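You operate a simulated robot arm through the tools that you are given. There is no shell and no other tool. Be economical: measure what you need, move in short steps, check, and stop when the job is done.

You are at the controls of a simulated two-armed robot. One attempt, no reset.

TASK
Fetch the purple effect box and set it in the green caddy. Fetch the blue foam cover and set it in the blue crate. Put the white speaker on the blue panel. Put the blue microphone on the top of the white bench away on the low shelf of the white bench. Put the belt pack labelled "C" from the top of the white bench on the top of the grey bench and the belt pack marked "B" on top of the orange cable spool. Open the right small drawer. Any order will do. Set down upright: blue foam cover, white speaker, belt pack.

It is judged by the outcome, as a careful person would: the job done as asked, and still so three seconds after it is handed in. It fails if anything else is knocked over, pushed out of place, dropped, spilled or broken. Lids that push on must go on centred and level and be pressed home; caps that screw on are set level and turned clockwise until they are tight.

THE ROBOT
Two 7-joint arms with two-finger parallel grippers on one trunk, on a base that drives. Base frame: it is fixed to the floor where the robot stands at the start and does not move with it; the origin is under the middle of the robot, x ahead of it, y to its left, z up; the surface under the hand at the start is at about z = 0.32. Lengths are in m, angles in rad, forces in N, time in s.
The left shoulder is at the start at [0.068, 0.17, 0.953], the right one opposite. Places, roughly: belt pack [0.75, 3, 1]; blue crate (41x26x12 cm) [-4.5, 0.4, 0.8]; blue foam cover (8x8x10 cm) [-4.7, 0.7, 0.8]; blue microphone (5x18x5 cm) [0.8, 2.8, 0.9]; blue panel (13x18x2 cm) [0.8, 5.7, 0.9]; green caddy (28x15x5 cm) [-0.6, -1.4, 0.7]; low shelf of the white bench [0.7, 2.9, 0.2]; orange cable spool [0.75, 2.25, 0.75]; right small drawer [-2.9, -1.2, 0.9]; top of the grey bench [0.7, 4.1, 0.7]; white speaker (11x9x19 cm) [-1.2, 4.9, 0.9]. Payload 3.91 kg a hand.
The tool frame of a hand sits at the grasp point between the pads (the TCP): z along the fingers, y along the line on which they close. The tips reach 0.03 m beyond it. The gripper opens to 0.11 m. The fingers are 0.02 m wide and 0.01 m thick; the gripper's body (0.048 by 0.112 m) begins 0.055 m behind the TCP.
Orientation is told as [roll, pitch, yaw] about the base's x, y, z axes, in that order, counted from this pose: with the fingers straight down and closing along the base's y, the tool's x points along the base's -x, its y along +y and its z along -z.

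THE INTERFACE
- The arms move only by the tool move_arm. It takes "left_steps", "right_steps" or both (then of equal length, played together; a hand with none holds still); each is one flat list of numbers, 6 for each row, row after row: the shift along the tool's x, y, z in m, then the turn, a rotation vector about the tool's x, y, z in rad. In form: [dx, dy, dz, rx, ry, rz, dx, dy, dz, rx, ry, rz, ...]. A call has 1 to 10 rows; each row shifts and turns the commanded pose from where the row before left it, along the tool's axes as they then stand. "left_fingers" and "right_fingers" are, for a hand that has rows, the closure in counts, from 0 (fully open) to 255 (shut), set as the call begins (left out, the last holds). A row lasts 0.2 s, in which the tool goes at most 0.05 m and 0.15 rad; a call with a longer step from one row to the next is refused whole, and so is a gripper value outside its range. A pose out of reach is approached as far as the arm can. The call stops where the force on the tool passes 40 N (or 10 N more than at its start, if that is more) or the arm is blocked; 0.2 s more then pass. The fingers move at their own pace (about 0.108 m/s each) and stop on an object; they squeeze with about 40 N. The grip force told is the motor's: it shows also when the fingers shut on nothing. Time passes only in rows, and 0.2 s behind the last, so rows that do not move let the fingers close. The reply holds the time, the measured pose of the TCP, the force on the tool along the base axes, the opening and the grip force, in the units named above and with some noise, with the torque about the TCP (base axes, N m) and any sound that the robot's microphone picked up, and new pictures: "pictures" is both (left out), scene, wrist or none (wrist: the cameras of the hands that moved).
- Cameras (640 x 400 px; columns grow to the right, rows downward): "scene" is now at [0.1281, 0.0139, 1.1663]; the picture's right is [-0.04, -1.00, 0.01], its down [-0.70, 0.02, -0.71] and it looks along [0.71, -0.03, -0.70] (base axes); focal length 279 px, centre (320, 200). "left" rides on the left gripper at [0.072, -0.017, -0.103] in its tool frame; the picture's right is [0.23, 0.97, 0.00], its down [-0.76, 0.18, -0.62] and it looks along [-0.61, 0.14, 0.78] (tool axes); focal length 222 px, centre (320, 200). "right" rides on the right gripper at [0.072, 0.017, -0.103] in its tool frame; the picture's right is [-0.23, 0.97, 0.00], its down [-0.76, -0.18, -0.62] and it looks along [-0.61, -0.14, 0.78] (tool axes); focal length 222 px, centre (320, 200). There is no depth. A picture from a camera that has moved, and an enlarged one, comes with that camera's place and axes in the base frame and with its lens.
- lift_body(by): slides the trunk up (or, below 0, down) by that many m; the arms and the scene camera ride with it, the base frame stays. It gives what a move gives, with no picture.
- roll_base(legs): drives the robot by 1 to 6 legs, each [ahead, left, turn to the left] in m, m and rad, along the robot's own axes; the way and the turn of a leg run together, so that a leg with both is an arc; at most 1.5 m and 3.142 rad a leg. The arms and the cameras ride along, it lands a little off, and it stops where it bumps. It gives what a move gives, and a new picture of the scene camera.
- pan_tilt(pan, tilt): turns the head with the scene camera to pan (to the left, within 1.501 rad either way) and tilt (down, from -0.506 to 1.204), counted from straight ahead of the robot. It gives what a move gives, and a new picture of the scene camera.
- enlarge(camera, box): a new picture of the part [left, top, right, bottom] of that camera's present view, enlarged. No time passes.
- finish_job(): hands the job in; it is judged then, once.

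Go step by step. Nothing tells you exact positions but the pictures and the camera data: compare them with the known pose of the tool, close in by small moves and look again before you grip or let go. The budget is 196 turns and 260 pictures, counting those below and the enlarged ones. Unless the task says otherwise, let go and move clear before handing in, and close with one line.

The tools are called after "Request:" as name(argument=value, ...) on one line, values as JSON. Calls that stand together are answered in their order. move_arm: Moves the arms, as the interface text tells. Its arguments: {"type":"object","properties":{"left_steps":{"type":"array","items":{"type":"number"}},"left_fingers":{"type":"number"},"right_steps":{"type":"array","items":{"type":"number"}},"right_fingers":{"type":"number"},"pictures":{"type":"string","enum":["both","scene","wrist","none"]}},"required":[]} The other tools are called the same way: lift_body (by) slides the trunk up or down; roll_base (legs) drives the base; pan_tilt (pan, tilt) turns the head that bears the scene camera; enlarge (camera, box) takes an enlarged picture of a part of a camera's view; finish_job () hands the job in.

At the start:

```text
time: 0.0
left_position: [0.6974, 0.3253, 0.5368]
left_tcp_rot: [-0.012, -0.002, 0.0]
left_wrist_force: [-0.3, -0.7, -0.3]
left_moment: [0.01, 0.02, -0.03]
left_width: 0.1101
left_grasp_force: 0.1
right_position: [0.7819, -0.3808, 0.5101]
right_tcp_rot: [0.014, 0.007, 0.015]
right_wrist_force: [-0.1, -0.3, 0.0]
right_moment: [-0.02, -0.01, 0.0]
right_width: 0.1101
right_grasp_force: 0.0
trunk travel left (down, up): [-0.4, 0.54]
robot x, y, heading: [-0.0018, 0.0015, -0.002]
head pan, tilt: [-0.037, 0.778]
```

scene: 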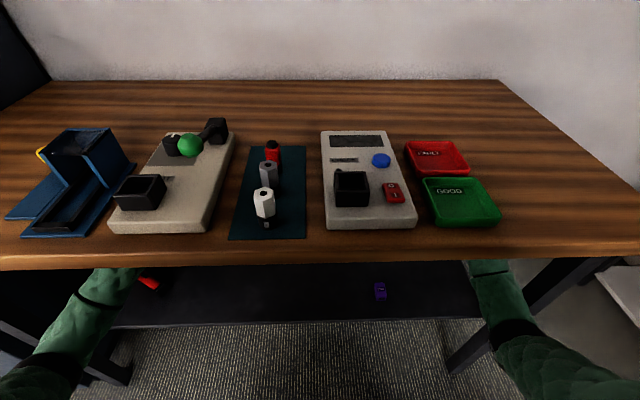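
right: 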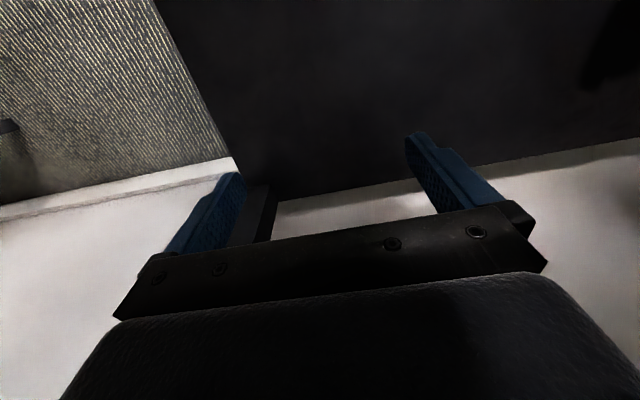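
left: 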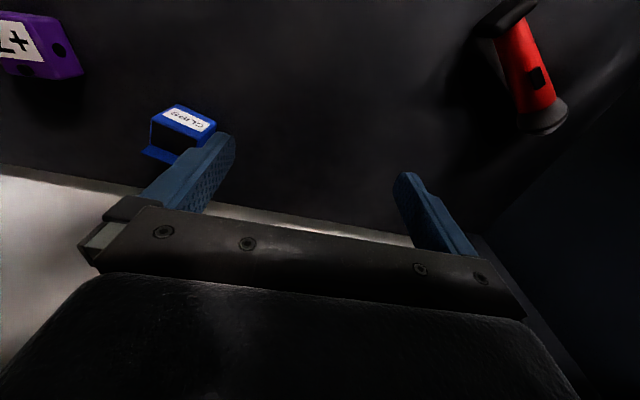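

I see a wooden table with the hands under it, above a dark low shelf that has a purple box, a blue clip box and a red thing on it. I'll look closer before moving.

Request:
enlarge(camera="scene", box=[100, 240, 500, 400])

Request:
enlarge(camera="left", box=[0, 0, 320, 200])

Request:
pan_tilt(pan=-1.3, tilt=0.5)

```text
1.60 times, centred on (300, 320) of scene
camera zoom: at [0.1281, 0.0139, 1.1663], right [-0.04, -1.0, 0.01], down [-0.7, 0.02, -0.71], along [0.71, -0.03, -0.7], focal length 446 px, centre (352, 8)
```

zoom: 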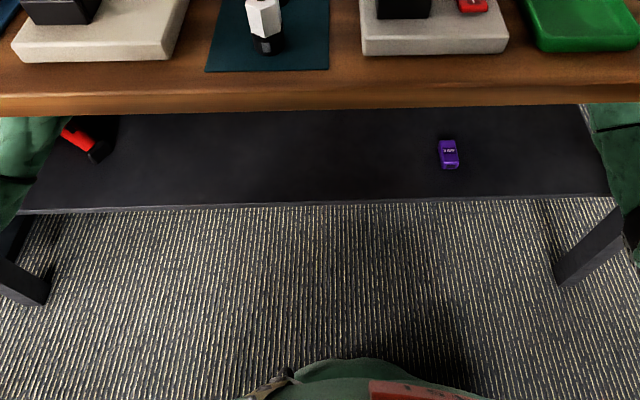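

```text
2.00 times, centred on (160, 100) of left
camera zoom: at [0.6268, 0.3097, 0.6406], right [-0.23, 0.97, -0.01], down [0.76, 0.18, 0.62], along [0.61, 0.13, -0.78], focal length 444 px, centre (640, 400)
```

zoom: 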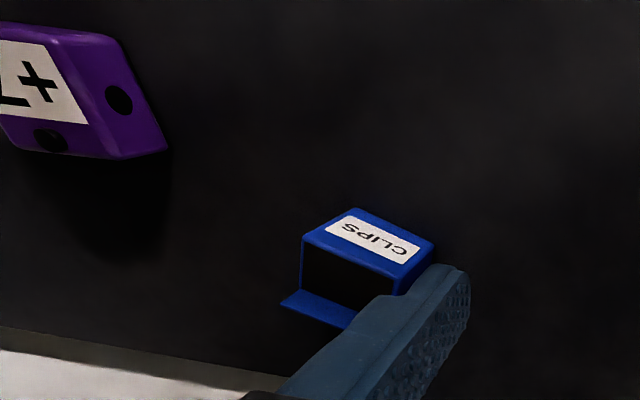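

```text
time: 1.4
left_position: [0.6989, 0.3233, 0.5379]
left_tcp_rot: [-0.006, -0.001, 0.002]
left_wrist_force: [0.1, 0.5, 0.1]
left_moment: [-0.01, -0.02, 0.01]
left_width: 0.1099
left_grasp_force: 0.0
right_position: [0.782, -0.3784, 0.5066]
right_tcp_rot: [0.022, 0.009, 0.017]
right_wrist_force: [0.1, -0.5, 0.5]
right_moment: [-0.05, 0.0, 0.0]
right_width: 0.1099
right_grasp_force: 0.0
trunk travel left (down, up): [-0.4, 0.54]
robot x, y, heading: [-0.0016, 0.0075, 0.004]
head pan, tilt: [-1.3, 0.499]
camera scene: at [0.0727, -0.0759, 1.1911], right [-0.96, -0.27, 0.0], down [-0.13, 0.46, -0.88], along [0.24, -0.85, -0.47], focal length 279 px, centre (320, 200)
```

scene: 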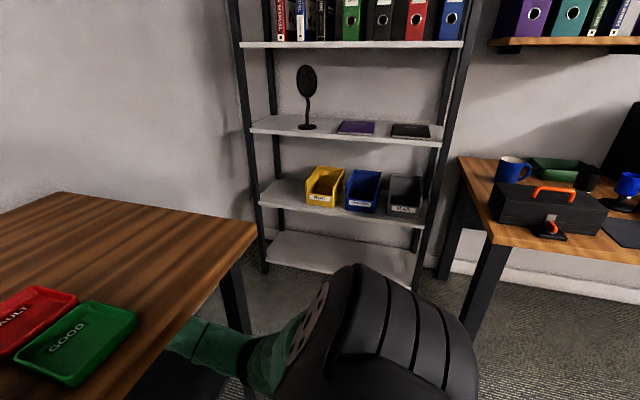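

There may be two purple things under the table: a "+7" box and a smaller one. I'll zoom in on both before choosing.

Request:
pan_tilt(pan=-0.3, tilt=1.0)

Request:
move_arm(left_steps=[0, -0.05, 0, 0, 0, 0, 0, -0.05, 0, 0, 0, 0, 0, -0.05, 0, 0, 0, 0], pictures="wrist")

```text
time: 2.7
left_position: [0.6982, 0.3228, 0.5377]
left_tcp_rot: [-0.005, 0.0, 0.002]
left_wrist_force: [0.1, -0.1, -0.1]
left_moment: [-0.04, -0.01, 0.0]
left_width: 0.1101
left_grasp_force: 0.1
right_position: [0.7817, -0.3797, 0.5065]
right_tcp_rot: [0.022, 0.009, 0.02]
right_wrist_force: [-0.2, 0.2, 0.6]
right_moment: [0.01, 0.03, -0.01]
right_width: 0.11
right_grasp_force: 0.1
trunk travel left (down, up): [-0.4, 0.54]
robot x, y, heading: [0.0022, 0.005, -0.002]
head pan, tilt: [-0.3, 1.0]
camera scene: at [0.1149, -0.0089, 1.1496], right [-0.3, -0.96, 0.01], down [-0.8, 0.25, -0.54], along [0.52, -0.16, -0.84], focal length 279 px, centre (320, 200)
```

scene: 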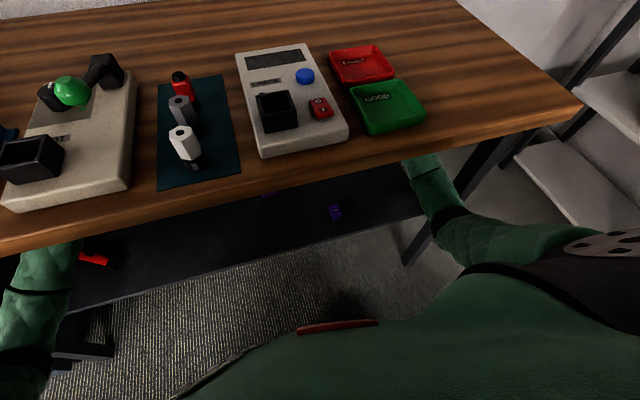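

```text
time: 3.5
left_position: [0.6978, 0.1739, 0.5384]
left_tcp_rot: [-0.007, 0.0, 0.002]
left_wrist_force: [-0.1, 0.6, 0.3]
left_moment: [-0.01, -0.01, -0.02]
left_width: 0.1099
left_grasp_force: 0.0
right_position: [0.7825, -0.3777, 0.506]
right_tcp_rot: [0.022, 0.008, 0.018]
right_wrist_force: [-0.3, 0.4, -0.2]
right_moment: [0.03, -0.01, 0.01]
right_width: 0.1101
right_grasp_force: 0.2
trunk travel left (down, up): [-0.4, 0.54]
robot x, y, heading: [0.0002, 0.0074, 0.01]
head pan, tilt: [-0.3, 1.0]
camera left: at [0.6278, 0.1586, 0.642], right [-0.23, 0.97, -0.01], down [0.76, 0.18, 0.62], along [0.61, 0.14, -0.78], focal length 222 px, centre (320, 200)
```

left: 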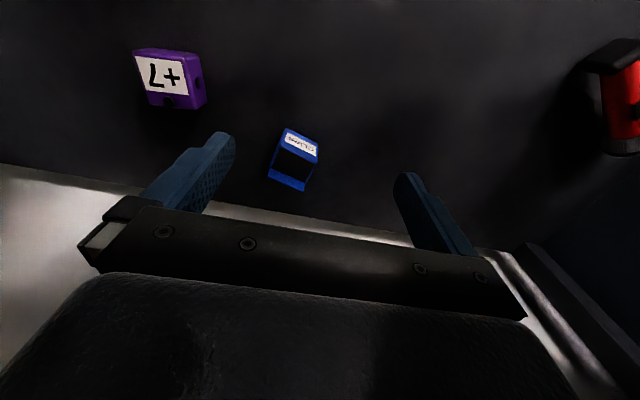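

Request:
enlarge(camera="scene", box=[240, 170, 400, 270])

Request:
enlarge(camera="left", box=[80, 20, 400, 220])

```text
4.00 times, centred on (320, 220) of scene
camera zoom: at [0.1146, -0.009, 1.1496], right [-0.29, -0.96, 0.01], down [-0.8, 0.24, -0.54], along [0.52, -0.16, -0.84], focal length 1116 px, centre (320, 120)
```

zoom: 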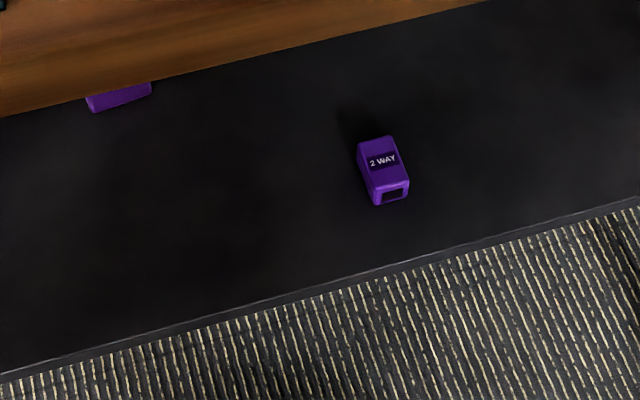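

```text
2.00 times, centred on (240, 120) of left
camera zoom: at [0.6278, 0.1586, 0.642], right [-0.23, 0.97, -0.01], down [0.76, 0.18, 0.62], along [0.61, 0.14, -0.78], focal length 444 px, centre (480, 360)
```

zoom: 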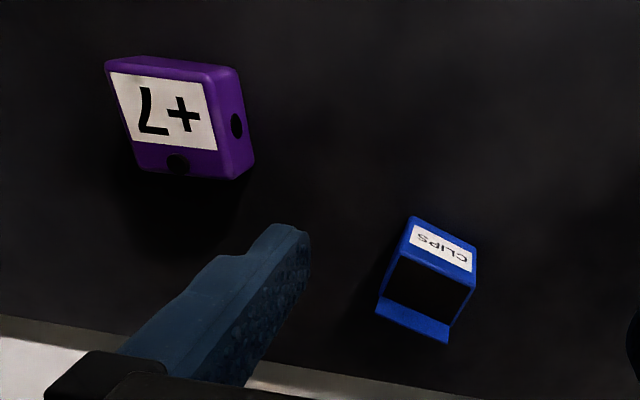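

The "+7" is the effect pedal and the "2 WAY" is a splitter. I'll move the left hand over the +7 box at about [0.716, 0.005, 0.36].

Request:
move_arm(left_steps=[0.01, -0.05, 0, 0, 0, 0, 0, -0.05, 0, 0, 0, 0, 0, -0.05, 0.04, 0, 0, 0, 0, -0.0, 0.04, 0, 0, 0], pictures="wrist")

```text
refused: row 1 steps farther than a row can; nothing moved
```

Request:
move_arm(left_steps=[0, -0.045, 0, 0, 0, 0, 0, -0.045, 0, 0, 0, 0, 0, -0.045, 0, 0, 0, 0, 0, -0.02, 0.04, 0, 0, 0], pictures="wrist")

```text
time: 4.5
left_position: [0.6989, 0.0193, 0.4997]
left_tcp_rot: [-0.004, 0.0, 0.003]
left_wrist_force: [-0.2, 0.6, -0.6]
left_moment: [0.01, 0.0, -0.02]
left_width: 0.1099
left_grasp_force: 0.0
right_position: [0.7827, -0.3797, 0.5054]
right_tcp_rot: [0.022, 0.009, 0.02]
right_wrist_force: [0.4, -0.2, -0.2]
right_moment: [0.02, -0.04, -0.03]
right_width: 0.11
right_grasp_force: 0.1
trunk travel left (down, up): [-0.4, 0.54]
robot x, y, heading: [-0.0008, 0.0074, -0.002]
head pan, tilt: [-0.3, 1.0]
camera left: at [0.628, 0.0019, 0.6029], right [-0.23, 0.97, -0.01], down [0.76, 0.18, 0.62], along [0.61, 0.14, -0.78], focal length 222 px, centre (320, 200)
```

left: 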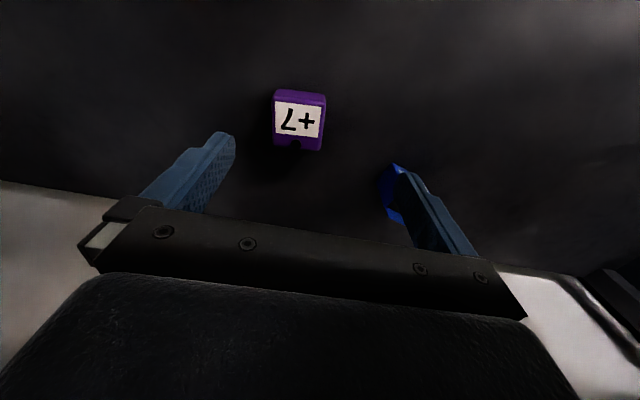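

Request:
move_arm(left_steps=[-0.012, -0.02, 0.02, 0, 0, 0, 0, 0, 0.045, 0, 0, 0], left_fingers=60, pictures="wrist")

Request:
enlarge(camera="left", box=[160, 40, 480, 240])

```text
time: 5.1
left_position: [0.7111, -0.0018, 0.4352]
left_tcp_rot: [-0.006, 0.001, 0.002]
left_wrist_force: [0.7, 0.0, 0.6]
left_moment: [0.02, 0.0, 0.02]
left_width: 0.084
left_grasp_force: 0.0
right_position: [0.7825, -0.3781, 0.5055]
right_tcp_rot: [0.023, 0.009, 0.02]
right_wrist_force: [0.1, -0.1, -0.2]
right_moment: [-0.02, -0.05, 0.01]
right_width: 0.1099
right_grasp_force: 0.0
trunk travel left (down, up): [-0.4, 0.54]
robot x, y, heading: [-0.0013, 0.0098, 0.005]
head pan, tilt: [-0.3, 1.0]
camera left: at [0.6402, -0.0175, 0.5379], right [-0.23, 0.97, -0.01], down [0.76, 0.18, 0.62], along [0.61, 0.14, -0.78], focal length 222 px, centre (320, 200)
```

left: 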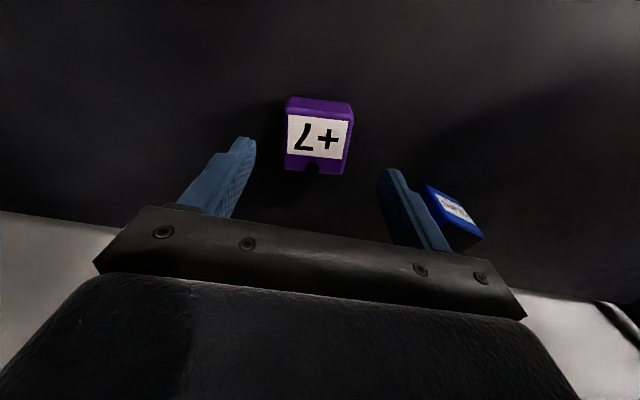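

```text
2.00 times, centred on (320, 140) of left
camera zoom: at [0.6402, -0.0175, 0.5379], right [-0.23, 0.97, -0.01], down [0.76, 0.18, 0.62], along [0.61, 0.14, -0.78], focal length 444 px, centre (320, 320)
```

zoom: 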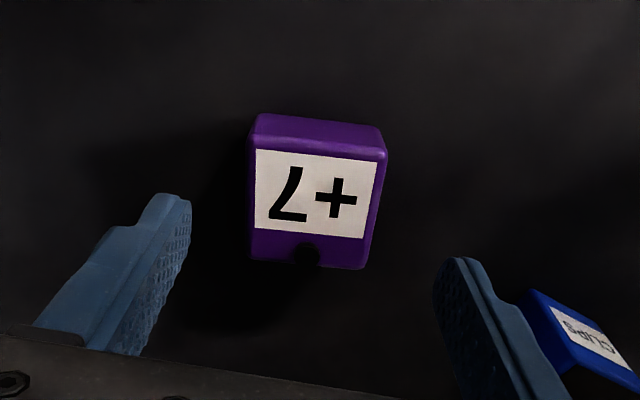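

Request:
move_arm(left_steps=[-0.008, 0, 0.03, 0, 0, 0, 0, 0, 0.03, 0, 0, 0, 0, 0, 0.015, 0, 0, 0], pictures="wrist")

Request:
move_arm(left_steps=[0, 0, 0, 0, 0, 0, 0, 0, 0, 0, 0, 0, 0, 0, 0, 0, 0, 0], left_fingers=255, pictures="wrist")

```text
time: 5.9
left_position: [0.7173, -0.002, 0.3587]
left_tcp_rot: [-0.005, 0.001, 0.001]
left_wrist_force: [0.0, -0.4, 1.1]
left_moment: [0.02, 0.0, -0.01]
left_width: 0.084
left_grasp_force: 0.1
right_position: [0.7817, -0.3795, 0.5055]
right_tcp_rot: [0.023, 0.009, 0.02]
right_wrist_force: [-0.3, -1.1, -0.5]
right_moment: [-0.02, -0.01, 0.0]
right_width: 0.1098
right_grasp_force: 0.1
trunk travel left (down, up): [-0.4, 0.54]
robot x, y, heading: [-0.0005, 0.0085, 0.005]
head pan, tilt: [-0.3, 1.0]
camera left: at [0.6474, -0.0177, 0.4626], right [-0.23, 0.97, 0.0], down [0.76, 0.18, 0.62], along [0.61, 0.14, -0.78], focal length 222 px, centre (320, 200)
```

left: 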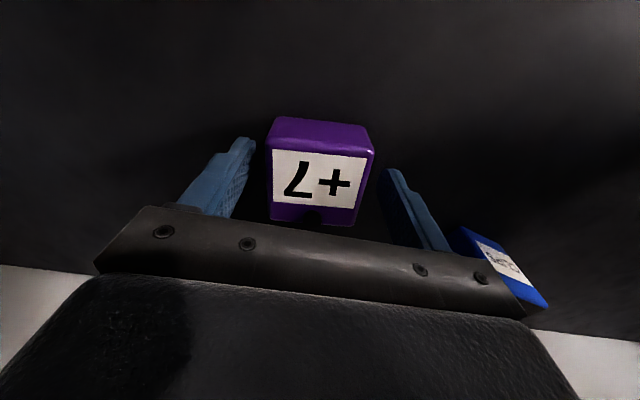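

```text
time: 6.7
left_position: [0.7182, -0.0016, 0.3603]
left_tcp_rot: [-0.005, 0.001, 0.001]
left_wrist_force: [-0.2, 0.9, -0.4]
left_moment: [-0.01, -0.02, 0.01]
left_width: 0.0582
left_grasp_force: 40.2
right_position: [0.7821, -0.3792, 0.5057]
right_tcp_rot: [0.023, 0.009, 0.02]
right_wrist_force: [-0.4, 0.0, 0.2]
right_moment: [-0.05, 0.02, 0.02]
right_width: 0.1098
right_grasp_force: 0.1
trunk travel left (down, up): [-0.4, 0.54]
robot x, y, heading: [-0.0012, 0.0043, 0.0]
head pan, tilt: [-0.3, 1.0]
camera left: at [0.6474, -0.0177, 0.4629], right [-0.23, 0.97, -0.01], down [0.76, 0.18, 0.62], along [0.61, 0.14, -0.78], focal length 222 px, centre (320, 200)
```

left: 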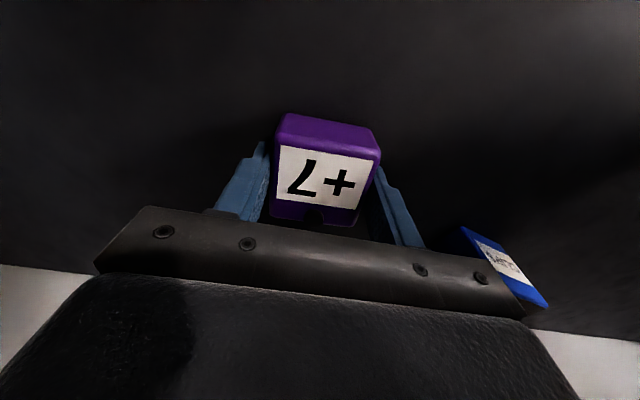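

Box gripped. I'll lift it slightly and back straight out from under the table.

Request:
move_arm(left_steps=[0, 0, -0.03, 0, 0, 0, 0, 0, -0.045, 0, 0, 0, 0, 0, -0.045, 0, 0, 0], pictures="wrist")

Request:
roll_base(legs=[[-0.55, 0, 0]])

Request:
pan_tilt(pan=-1.5, tilt=0.6)

Request:
pan_tilt(pan=1.5, tilt=0.5)

```text
time: 7.5
left_position: [0.7184, -0.002, 0.4799]
left_tcp_rot: [-0.004, 0.001, 0.001]
left_wrist_force: [0.4, 0.2, -1.0]
left_moment: [0.04, 0.01, 0.01]
left_width: 0.0002
left_grasp_force: 37.8
right_position: [0.7816, -0.3788, 0.505]
right_tcp_rot: [0.023, 0.009, 0.019]
right_wrist_force: [-0.2, 0.4, -0.1]
right_moment: [0.02, -0.01, 0.01]
right_width: 0.1101
right_grasp_force: 0.1
trunk travel left (down, up): [-0.4, 0.54]
robot x, y, heading: [0.0013, 0.0049, -0.001]
head pan, tilt: [-0.3, 1.0]
camera left: at [0.6482, -0.0176, 0.5829], right [-0.23, 0.97, -0.01], down [0.76, 0.18, 0.62], along [0.61, 0.14, -0.78], focal length 222 px, centre (320, 200)
```

left: 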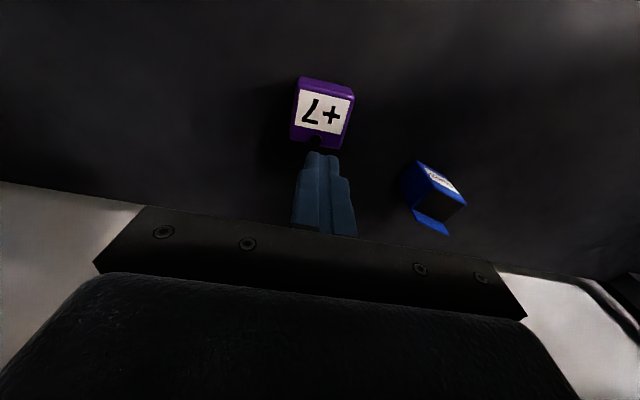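

```text
time: 10.7
left_position: [0.1734, -0.0038, 0.4794]
left_tcp_rot: [0.0, 0.001, 0.006]
left_wrist_force: [-0.4, -0.3, 0.9]
left_moment: [-0.01, -0.01, 0.0]
left_width: 0.0
left_grasp_force: 37.9
right_position: [0.2377, -0.3818, 0.5041]
right_tcp_rot: [0.026, 0.008, 0.02]
right_wrist_force: [0.4, 0.3, 0.4]
right_moment: [-0.03, -0.01, 0.05]
right_width: 0.1101
right_grasp_force: 0.1
trunk travel left (down, up): [-0.4, 0.54]
robot x, y, heading: [-0.5456, 0.003, 0.008]
head pan, tilt: [-0.3, 1.0]
camera scene: at [-0.4303, -0.016, 1.1494], right [-0.29, -0.96, 0.0], down [-0.81, 0.25, -0.54], along [0.52, -0.16, -0.84], focal length 279 px, centre (320, 200)
```

scene: 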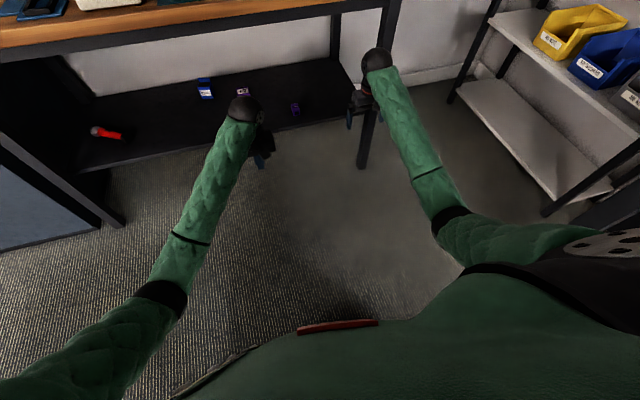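

```text
time: 12.1
left_position: [0.1729, -0.0028, 0.4788]
left_tcp_rot: [0.001, -0.001, 0.006]
left_wrist_force: [0.7, -0.4, -1.2]
left_moment: [0.04, -0.02, 0.01]
left_width: 0.0
left_grasp_force: 37.9
right_position: [0.2379, -0.3829, 0.5033]
right_tcp_rot: [0.028, 0.009, 0.019]
right_wrist_force: [-0.4, -0.7, -0.8]
right_moment: [-0.03, -0.01, 0.0]
right_width: 0.11
right_grasp_force: 0.0
trunk travel left (down, up): [-0.4, 0.54]
robot x, y, heading: [-0.5485, 0.003, 0.002]
head pan, tilt: [-1.499, 0.6]
camera scene: at [-0.49, -0.0838, 1.1813], right [-1.0, -0.08, 0.0], down [-0.04, 0.56, -0.82], along [0.06, -0.82, -0.57], focal length 279 px, centre (320, 200)
```

scene: 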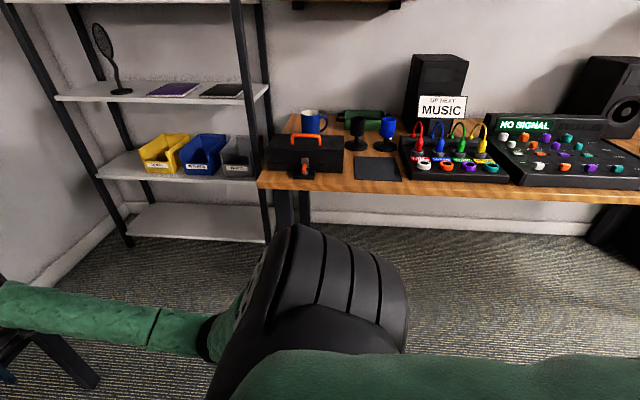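

```text
time: 14.7
left_position: [0.1736, -0.0025, 0.4782]
left_tcp_rot: [-0.001, 0.0, 0.004]
left_wrist_force: [-0.5, 0.1, 1.0]
left_moment: [-0.01, 0.02, -0.01]
left_width: 0.0
left_grasp_force: 37.4
right_position: [0.238, -0.3838, 0.5033]
right_tcp_rot: [0.028, 0.009, 0.02]
right_wrist_force: [1.2, 0.0, 0.0]
right_moment: [-0.01, 0.0, 0.04]
right_width: 0.11
right_grasp_force: 0.2
trunk travel left (down, up): [-0.4, 0.54]
robot x, y, heading: [-0.5477, 0.0046, 0.007]
head pan, tilt: [1.499, 0.499]
camera scene: at [-0.4906, 0.0951, 1.1905], right [1.0, -0.07, 0.0], down [-0.03, -0.48, -0.88], along [0.06, 0.88, -0.48], focal length 279 px, centre (320, 200)
```

scene: 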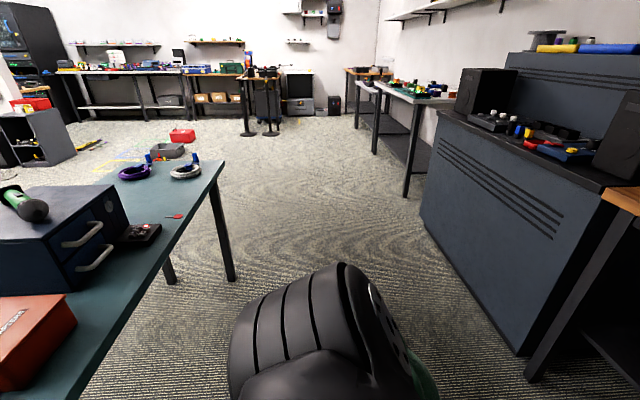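

The box slipped out: the fingers closed on nothing, and it still stands on the shelf with its top at about 0.353. I'll drive back in and grip lower.

Request:
roll_base(legs=[[0.55, 0, 0]])

Request:
move_arm(left_steps=[0, 0, 0, 0, 0, 0, 0, 0, 0.01, 0, 0, 0], left_fingers=50, pictures="wrist")

Request:
enlarge(camera="left", box=[200, 40, 440, 190])

```text
time: 17.9
left_position: [0.7174, -0.0023, 0.4782]
left_tcp_rot: [0.001, 0.001, 0.003]
left_wrist_force: [-0.8, 0.6, 0.1]
left_moment: [0.01, -0.02, 0.02]
left_width: 0.0
left_grasp_force: 38.0
right_position: [0.7819, -0.3767, 0.5026]
right_tcp_rot: [0.029, 0.011, 0.019]
right_wrist_force: [-0.4, -1.3, 0.5]
right_moment: [-0.03, 0.02, 0.0]
right_width: 0.1099
right_grasp_force: 0.0
trunk travel left (down, up): [-0.4, 0.54]
robot x, y, heading: [-0.0006, 0.006, -0.0]
head pan, tilt: [1.499, 0.499]
stopped in leg 1: the robot was blocked; the commanded pose is now the measured one
camera scene: at [0.0553, 0.0977, 1.1904], right [1.0, -0.07, 0.0], down [-0.03, -0.48, -0.88], along [0.06, 0.88, -0.48], focal length 279 px, centre (320, 200)
```

scene: 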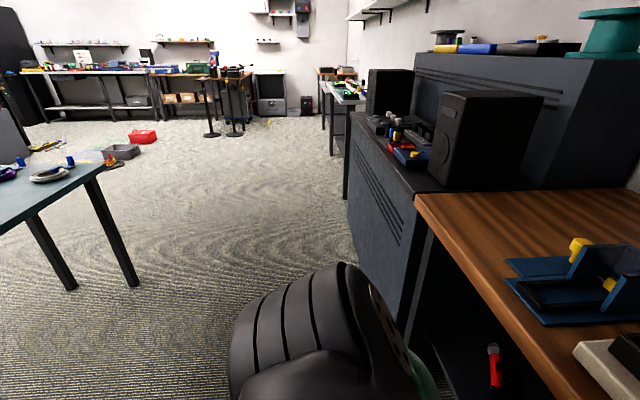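

```text
time: 18.5
left_position: [0.7198, -0.0004, 0.4686]
left_tcp_rot: [0.0, 0.002, 0.004]
left_wrist_force: [-1.0, -0.4, -0.5]
left_moment: [0.03, 0.01, -0.02]
left_width: 0.0881
left_grasp_force: 0.1
right_position: [0.782, -0.3784, 0.5011]
right_tcp_rot: [0.028, 0.012, 0.021]
right_wrist_force: [0.3, 0.3, 0.0]
right_moment: [-0.01, -0.01, -0.03]
right_width: 0.11
right_grasp_force: 0.1
trunk travel left (down, up): [-0.4, 0.54]
robot x, y, heading: [0.0005, 0.0072, 0.001]
head pan, tilt: [1.499, 0.499]
camera left: at [0.6488, -0.0181, 0.5724], right [-0.23, 0.97, 0.0], down [0.76, 0.18, 0.62], along [0.61, 0.14, -0.78], focal length 222 px, centre (320, 200)
```

left: 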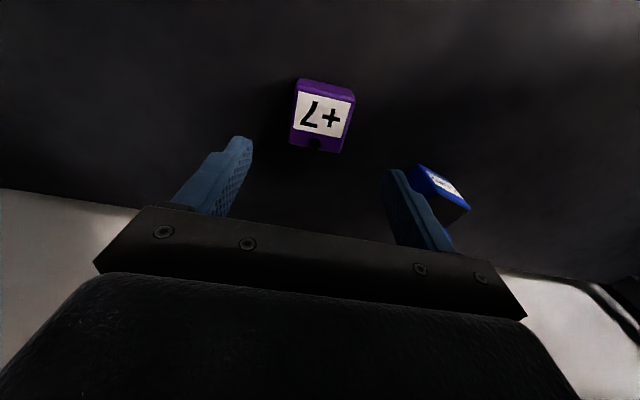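

```text
2.67 times, centred on (320, 115) of left
camera zoom: at [0.6488, -0.0181, 0.5724], right [-0.23, 0.97, 0.0], down [0.76, 0.18, 0.62], along [0.61, 0.14, -0.78], focal length 592 px, centre (320, 427)
```

zoom: 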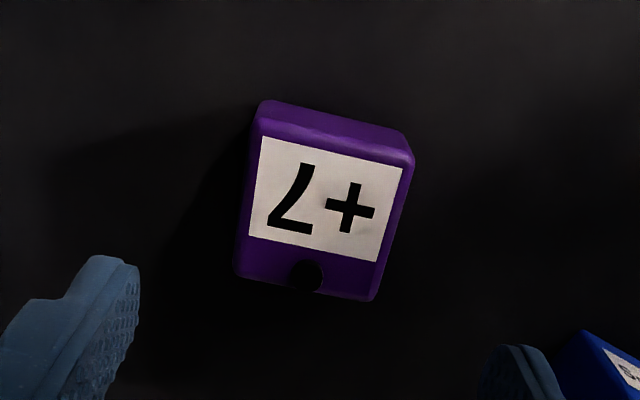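

Request:
move_arm(left_steps=[0, -0.002, 0.045, 0, 0, 0, 0, 0, 0.045, 0, 0, 0, 0, 0, 0.02, 0, 0, 0, 0, 0, 0.005, 0, 0, 0], pictures="none")

Request:
move_arm(left_steps=[0, 0, 0, 0, 0, 0, 0, 0, 0, 0, 0, 0, 0, 0, 0, 0, 0, 0, 0, 0, 0, 0, 0, 0], left_fingers=255, pictures="wrist")

Request:
move_arm(left_steps=[0, 0, -0.01, 0, 0, 0, 0, 0, -0.01, 0, 0, 0, 0, 0, -0.02, 0, 0, 0], pictures="wrist")

```text
time: 19.5
left_position: [0.7184, -0.004, 0.3538]
left_tcp_rot: [0.002, 0.0, 0.002]
left_wrist_force: [-0.4, -0.3, 0.2]
left_moment: [0.02, -0.02, -0.01]
left_width: 0.0883
left_grasp_force: 0.0
right_position: [0.7826, -0.3786, 0.5013]
right_tcp_rot: [0.029, 0.013, 0.02]
right_wrist_force: [-0.6, 0.2, 0.0]
right_moment: [0.01, 0.0, 0.01]
right_width: 0.11
right_grasp_force: 0.0
trunk travel left (down, up): [-0.4, 0.54]
robot x, y, heading: [0.0006, 0.0101, -0.001]
head pan, tilt: [1.499, 0.499]
```

```text
time: 20.5
left_position: [0.7194, -0.0028, 0.3527]
left_tcp_rot: [0.001, 0.001, 0.001]
left_wrist_force: [-0.3, -0.9, -0.6]
left_moment: [-0.04, -0.03, -0.04]
left_width: 0.0574
left_grasp_force: 40.2
right_position: [0.7821, -0.3781, 0.502]
right_tcp_rot: [0.027, 0.012, 0.02]
right_wrist_force: [-0.6, 0.0, -0.7]
right_moment: [0.0, 0.03, 0.0]
right_width: 0.1102
right_grasp_force: 0.0
trunk travel left (down, up): [-0.4, 0.54]
robot x, y, heading: [0.0002, 0.0061, 0.002]
head pan, tilt: [1.499, 0.499]
camera left: at [0.6485, -0.0196, 0.4573], right [-0.23, 0.97, 0.0], down [0.76, 0.18, 0.62], along [0.61, 0.14, -0.78], focal length 222 px, centre (320, 200)
```

left: 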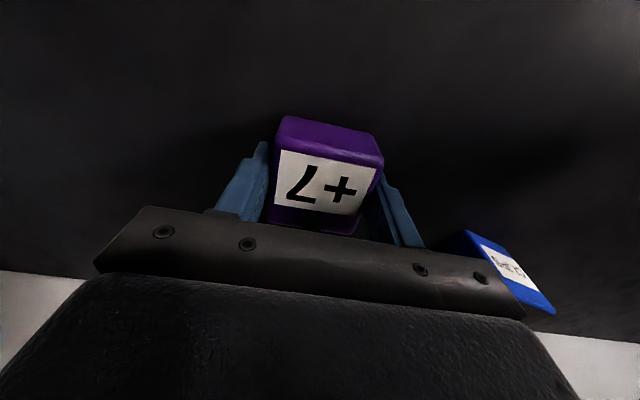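

```text
time: 21.3
left_position: [0.7191, -0.0033, 0.3937]
left_tcp_rot: [0.0, -0.001, 0.003]
left_wrist_force: [0.0, 0.3, -1.7]
left_moment: [-0.03, 0.0, -0.02]
left_width: 0.0577
left_grasp_force: 39.9
right_position: [0.7829, -0.3779, 0.5025]
right_tcp_rot: [0.028, 0.011, 0.02]
right_wrist_force: [-0.6, -0.5, 0.3]
right_moment: [0.0, 0.01, 0.0]
right_width: 0.1098
right_grasp_force: 0.1
trunk travel left (down, up): [-0.4, 0.54]
robot x, y, heading: [-0.0028, 0.0083, -0.001]
head pan, tilt: [1.499, 0.499]
camera left: at [0.6487, -0.0193, 0.4977], right [-0.23, 0.97, 0.0], down [0.76, 0.18, 0.62], along [0.61, 0.14, -0.78], focal length 222 px, centre (320, 200)
```

left: 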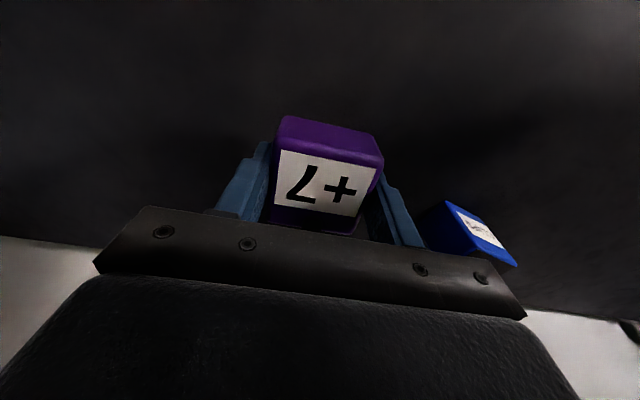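

The box is held this time. I'll raise it gently and back out.

Request:
move_arm(left_steps=[0, 0, -0.02, 0, 0, 0, 0, 0, -0.025, 0, 0, 0, 0, 0, -0.025, 0, 0, 0], pictures="none")

Request:
roll_base(legs=[[-0.6, 0, 0]])

```text
time: 22.1
left_position: [0.7183, -0.0038, 0.4627]
left_tcp_rot: [0.001, 0.001, 0.004]
left_wrist_force: [0.0, 0.7, -0.8]
left_moment: [0.04, 0.0, 0.01]
left_width: 0.0577
left_grasp_force: 39.4
right_position: [0.7831, -0.3774, 0.502]
right_tcp_rot: [0.029, 0.014, 0.021]
right_wrist_force: [1.2, 0.6, 1.1]
right_moment: [-0.01, -0.03, -0.02]
right_width: 0.1101
right_grasp_force: 0.1
trunk travel left (down, up): [-0.4, 0.54]
robot x, y, heading: [0.0001, 0.0107, -0.001]
head pan, tilt: [1.499, 0.499]
```

```text
time: 25.5
left_position: [0.1133, -0.0045, 0.4635]
left_tcp_rot: [0.001, 0.001, -0.001]
left_wrist_force: [-0.9, 0.1, -2.3]
left_moment: [-0.01, -0.01, 0.01]
left_width: 0.0576
left_grasp_force: 40.2
right_position: [0.1774, -0.3802, 0.5025]
right_tcp_rot: [0.03, 0.01, 0.019]
right_wrist_force: [0.7, -0.5, 0.1]
right_moment: [0.01, 0.01, 0.01]
right_width: 0.1101
right_grasp_force: 0.0
trunk travel left (down, up): [-0.4, 0.54]
robot x, y, heading: [-0.6087, 0.0046, -0.004]
head pan, tilt: [1.499, 0.499]
camera scene: at [-0.5493, 0.0967, 1.1905], right [1.0, -0.07, 0.0], down [-0.03, -0.48, -0.88], along [0.06, 0.88, -0.48], focal length 279 px, centre (320, 200)
```

scene: 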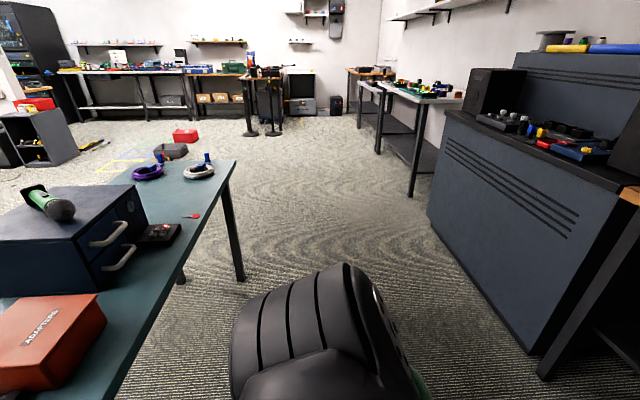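

The box is held and the robot is clear of the table. I'll raise the trunk, tuck in the right hand, and turn to face the caddy desk on the right.

Request:
lift_body(by=0.45)

Request:
move_arm(right_steps=[0.05, 0, 0, 0, 0, 0, 0.05, 0, 0, 0, 0, 0, 0.05, 0, 0, 0, 0, 0, 0.05, 0, 0, 0, 0, 0, 0.05, 0, 0, 0, 0, 0, 0.05, 0, 0, 0, 0, 0, 0.05, 0, 0, 0, 0, 0], pictures="none")

Request:
pan_tilt(pan=-1.5, tilt=0.7)

Request:
enlarge(camera="scene", box=[200, 50, 440, 200])

```text
refused: 0.45 is not a number from -0.4 to 0.4
```

```text
time: 27.1
left_position: [0.1144, -0.0054, 0.4632]
left_tcp_rot: [0.0, 0.0, 0.002]
left_wrist_force: [-0.3, 0.1, -2.5]
left_moment: [-0.01, 0.0, 0.04]
left_width: 0.0576
left_grasp_force: 39.9
right_position: [-0.174, -0.3864, 0.5064]
right_tcp_rot: [0.03, 0.01, 0.021]
right_wrist_force: [0.3, -0.6, -0.1]
right_moment: [0.01, 0.0, 0.0]
right_width: 0.1098
right_grasp_force: 0.1
trunk travel left (down, up): [-0.4, 0.54]
robot x, y, heading: [-0.6039, 0.0076, 0.0]
head pan, tilt: [1.499, 0.499]
```

```text
time: 29.7
left_position: [0.114, -0.0065, 0.4626]
left_tcp_rot: [0.0, 0.0, 0.001]
left_wrist_force: [-0.3, 0.4, -1.9]
left_moment: [0.0, 0.02, -0.02]
left_width: 0.0577
left_grasp_force: 40.1
right_position: [-0.1741, -0.3871, 0.5053]
right_tcp_rot: [0.03, 0.01, 0.019]
right_wrist_force: [0.2, -0.1, -0.4]
right_moment: [0.0, 0.0, 0.01]
right_width: 0.11
right_grasp_force: 0.1
trunk travel left (down, up): [-0.4, 0.54]
robot x, y, heading: [-0.6034, 0.0076, 0.004]
head pan, tilt: [-1.499, 0.7]
camera scene: at [-0.5497, -0.0789, 1.1727], right [-1.0, -0.07, 0.0], down [-0.05, 0.64, -0.76], along [0.06, -0.76, -0.64], focal length 279 px, centre (320, 200)
```

scene: 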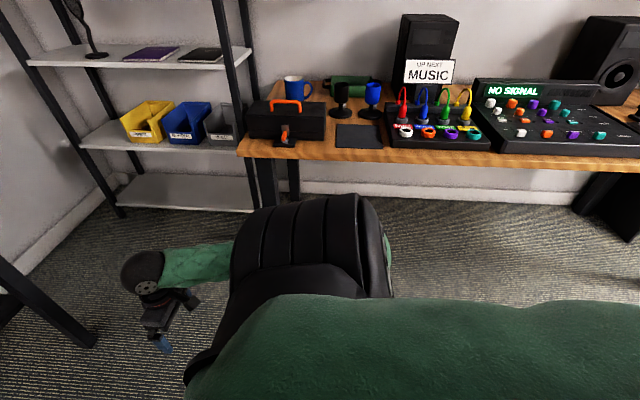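

```text
2.67 times, centred on (320, 125) of scene
camera zoom: at [-0.5497, -0.0789, 1.1727], right [-1.0, -0.07, 0.0], down [-0.05, 0.64, -0.76], along [0.06, -0.76, -0.64], focal length 744 px, centre (320, 400)
```

zoom: 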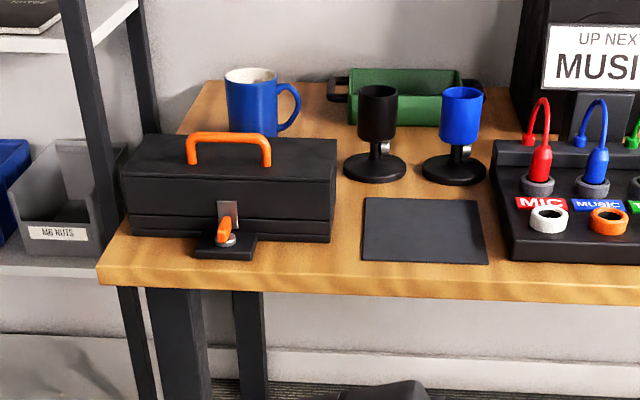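

Request:
lift_body(by=0.4)

Request:
move_arm(left_steps=[0.04, 0, -0.03, 0, 0, 0, 0.04, 0, -0.03, 0, 0, 0, 0.04, 0, -0.03, 0, 0, 0, 0.04, 0.0, -0.03, 0, 0, 0], pictures="wrist")

Request:
roll_base(legs=[[0, 0, -1.57]])

Request:
pan_tilt(pan=0, tilt=0.75)

```text
time: 33.5
left_position: [0.1138, -0.0052, 0.8619]
left_tcp_rot: [0.001, -0.002, 0.001]
left_wrist_force: [0.2, 0.4, -1.6]
left_moment: [0.01, -0.01, 0.02]
left_width: 0.0577
left_grasp_force: 39.8
right_position: [-0.1738, -0.3868, 0.9046]
right_tcp_rot: [0.03, 0.011, 0.02]
right_wrist_force: [-0.2, 0.6, 0.3]
right_moment: [-0.03, -0.02, -0.02]
right_width: 0.1099
right_grasp_force: 0.1
trunk travel left (down, up): [-0.8, 0.14]
robot x, y, heading: [-0.6068, 0.0056, 0.002]
head pan, tilt: [-1.499, 0.7]
```

```text
time: 34.5
left_position: [-0.0476, -0.005, 0.9832]
left_tcp_rot: [0.001, 0.002, 0.003]
left_wrist_force: [0.3, -0.6, -2.2]
left_moment: [-0.01, -0.01, 0.01]
left_width: 0.0576
left_grasp_force: 40.4
right_position: [-0.1741, -0.3863, 0.9049]
right_tcp_rot: [0.028, 0.01, 0.02]
right_wrist_force: [0.2, -0.9, 0.0]
right_moment: [0.01, -0.02, 0.03]
right_width: 0.11
right_grasp_force: 0.1
trunk travel left (down, up): [-0.8, 0.14]
robot x, y, heading: [-0.6039, 0.0042, -0.002]
head pan, tilt: [-1.499, 0.7]
camera left: at [-0.1182, -0.0215, 1.0867], right [-0.23, 0.97, 0.0], down [0.76, 0.18, 0.62], along [0.61, 0.14, -0.78], focal length 222 px, centre (320, 200)
```

left: 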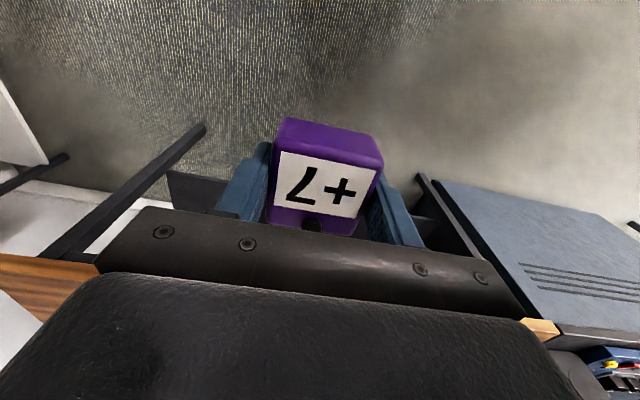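

```text
time: 38.8
left_position: [-0.6236, -0.5532, 0.9828]
left_tcp_rot: [0.0, -0.001, -1.584]
left_wrist_force: [0.3, 0.1, -0.8]
left_moment: [0.01, -0.03, 0.01]
left_width: 0.0577
left_grasp_force: 40.4
right_position: [-1.0037, -0.4203, 0.9059]
right_tcp_rot: [0.028, 0.01, -1.565]
right_wrist_force: [0.2, -0.5, 0.6]
right_moment: [-0.02, 0.02, -0.02]
right_width: 0.11
right_grasp_force: 0.1
trunk travel left (down, up): [-0.8, 0.14]
robot x, y, heading: [-0.6039, 0.0052, -1.582]
head pan, tilt: [-1.499, 0.7]
camera scene: at [-0.6922, -0.0495, 1.5727], right [-0.06, 1.0, 0.0], down [0.64, 0.04, -0.76], along [-0.76, -0.04, -0.64], focal length 279 px, centre (320, 200)
```

scene: 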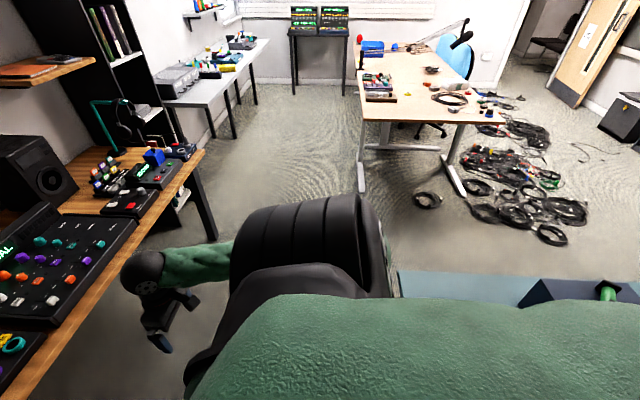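

```text
time: 40.4
left_position: [-0.6232, -0.5536, 0.9827]
left_tcp_rot: [-0.001, 0.001, -1.584]
left_wrist_force: [-0.2, -0.6, -1.5]
left_moment: [0.01, 0.01, -0.01]
left_width: 0.0577
left_grasp_force: 40.4
right_position: [-1.0048, -0.4208, 0.9051]
right_tcp_rot: [0.03, 0.011, -1.566]
right_wrist_force: [0.4, -0.2, 0.6]
right_moment: [-0.01, 0.0, 0.04]
right_width: 0.1103
right_grasp_force: 0.1
trunk travel left (down, up): [-0.8, 0.14]
robot x, y, heading: [-0.606, 0.0021, -1.583]
head pan, tilt: [0.0, 0.75]
camera scene: at [-0.6084, -0.1275, 1.5685], right [-1.0, 0.01, 0.0], down [0.01, 0.68, -0.73], along [-0.01, -0.73, -0.68], focal length 279 px, centre (320, 200)
```

scene: 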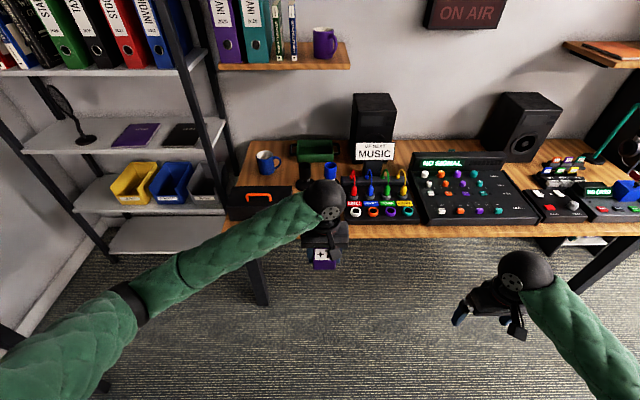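

I see the green caddy at about [-0.61, -1.42, 0.72] behind two mic stands, with a wall shelf above it. I'll raise the right hand, shift the robot, and approach.

Request:
move_arm(right_steps=[0.02, 0, -0.04, 0, 0, 0, 0.02, 0, -0.04, 0, 0, 0, 0.02, 0, -0.04, 0, 0, 0, 0, 0, 0, 0, 0, 0], left_steps=[0, 0.04, -0.02, 0, 0, 0, 0, 0.04, -0.02, 0, 0, 0, 0, 0.04, 0, 0, 0, 0, 0, 0.04, 0, 0, 0, 0], pictures="none")

Request:
roll_base(legs=[[0, -0.2, 0.012], [0.45, 0, 0]])

Request:
pan_tilt(pan=0.1, tilt=0.9)

```text
time: 41.4
left_position: [-0.4645, -0.553, 1.0246]
left_tcp_rot: [-0.003, 0.0, -1.583]
left_wrist_force: [-1.1, 0.2, -1.5]
left_moment: [-0.01, 0.02, 0.03]
left_width: 0.058
left_grasp_force: 39.9
right_position: [-1.017, -0.3794, 1.0189]
right_tcp_rot: [0.027, 0.011, -1.565]
right_wrist_force: [1.6, 0.0, 0.5]
right_moment: [-0.01, -0.03, -0.03]
right_width: 0.1101
right_grasp_force: 0.1
right hand out of reach, approached as far as the arm can: row 3
trunk travel left (down, up): [-0.8, 0.14]
robot x, y, heading: [-0.6038, 0.0049, -1.582]
head pan, tilt: [0.0, 0.75]
```

```text
time: 43.2
left_position: [-0.675, -0.5642, 1.0238]
left_tcp_rot: [0.002, 0.0, -1.698]
left_wrist_force: [0.2, -0.3, -1.8]
left_moment: [0.04, -0.02, -0.02]
left_width: 0.0574
left_grasp_force: 40.3
right_position: [-1.2042, -0.3295, 1.017]
right_tcp_rot: [0.031, 0.014, -1.68]
right_wrist_force: [-0.2, 0.5, -0.6]
right_moment: [-0.04, 0.01, 0.0]
right_width: 0.1098
right_grasp_force: 0.1
trunk travel left (down, up): [-0.8, 0.14]
robot x, y, heading: [-0.7511, 0.0067, -1.697]
head pan, tilt: [0.0, 0.75]
stopped in leg 2: the robot was blocked; the commanded pose is now the measured one
camera scene: at [-0.7679, -0.1248, 1.5684], right [-0.99, 0.13, 0.0], down [0.09, 0.68, -0.73], along [-0.09, -0.73, -0.68], focal length 279 px, centre (320, 200)
```

scene: 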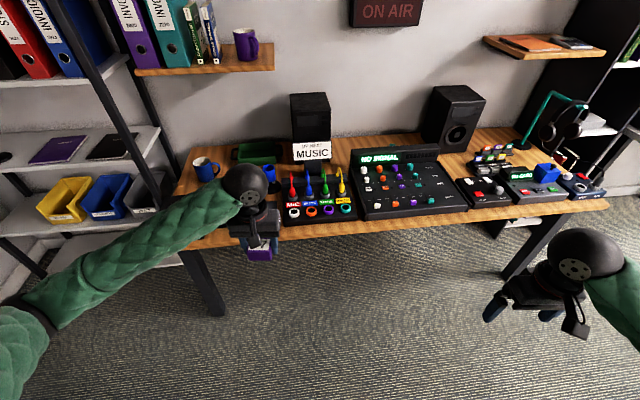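

```text
time: 43.9
left_position: [-0.6734, -0.5655, 1.0235]
left_tcp_rot: [0.0, -0.001, -1.695]
left_wrist_force: [-0.2, -0.6, -1.8]
left_moment: [0.0, 0.0, -0.01]
left_width: 0.0578
left_grasp_force: 40.1
right_position: [-1.2042, -0.3306, 1.0175]
right_tcp_rot: [0.029, 0.014, -1.678]
right_wrist_force: [0.1, 0.1, 0.0]
right_moment: [0.0, 0.02, -0.02]
right_width: 0.1102
right_grasp_force: 0.0
trunk travel left (down, up): [-0.8, 0.14]
robot x, y, heading: [-0.7491, 0.0095, -1.698]
head pan, tilt: [0.099, 0.901]
camera scene: at [-0.7586, -0.118, 1.5566], right [-1.0, 0.03, 0.0], down [0.02, 0.78, -0.62], along [-0.02, -0.62, -0.78], focal length 279 px, centre (320, 200)
```

scene: 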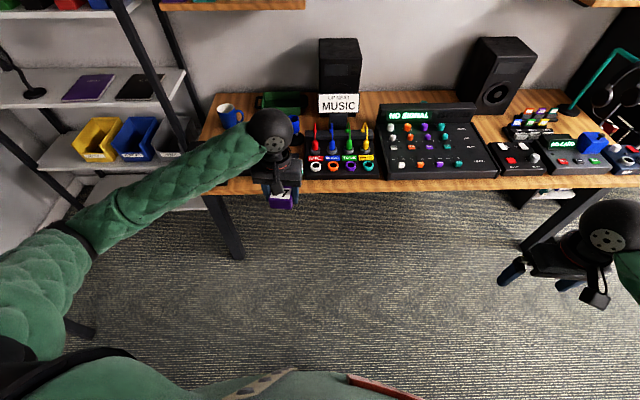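

The base bumped the desk behind it while shifting. I'll go forward, away from it.

Request:
roll_base(legs=[[0.2, 0, 0], [0.28, 0, 0.12]])

```text
time: 47.0
left_position: [-0.65, -1.0295, 1.0236]
left_tcp_rot: [0.0, 0.001, -1.576]
left_wrist_force: [-0.1, -0.4, -2.4]
left_moment: [-0.01, 0.01, 0.03]
left_width: 0.0578
left_grasp_force: 40.0
right_position: [-1.2034, -0.8611, 1.018]
right_tcp_rot: [0.028, 0.015, -1.559]
right_wrist_force: [-0.2, -0.1, 0.0]
right_moment: [0.03, 0.03, 0.0]
right_width: 0.1102
right_grasp_force: 0.1
trunk travel left (down, up): [-0.8, 0.14]
robot x, y, heading: [-0.795, -0.4671, -1.573]
head pan, tilt: [0.099, 0.901]
camera scene: at [-0.7876, -0.5966, 1.5565], right [-1.0, -0.09, 0.0], down [-0.07, 0.78, -0.62], along [0.06, -0.62, -0.78], focal length 279 px, centre (320, 200)
```

scene: 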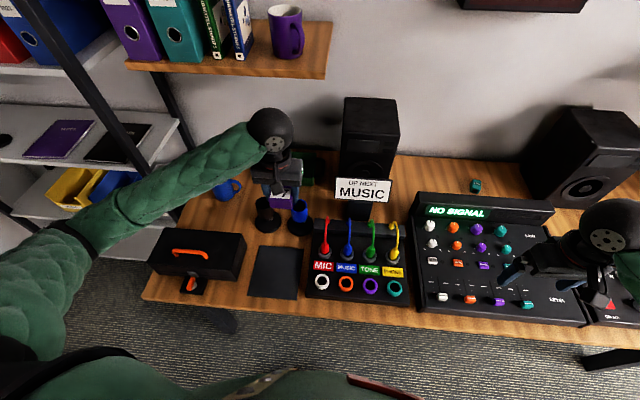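

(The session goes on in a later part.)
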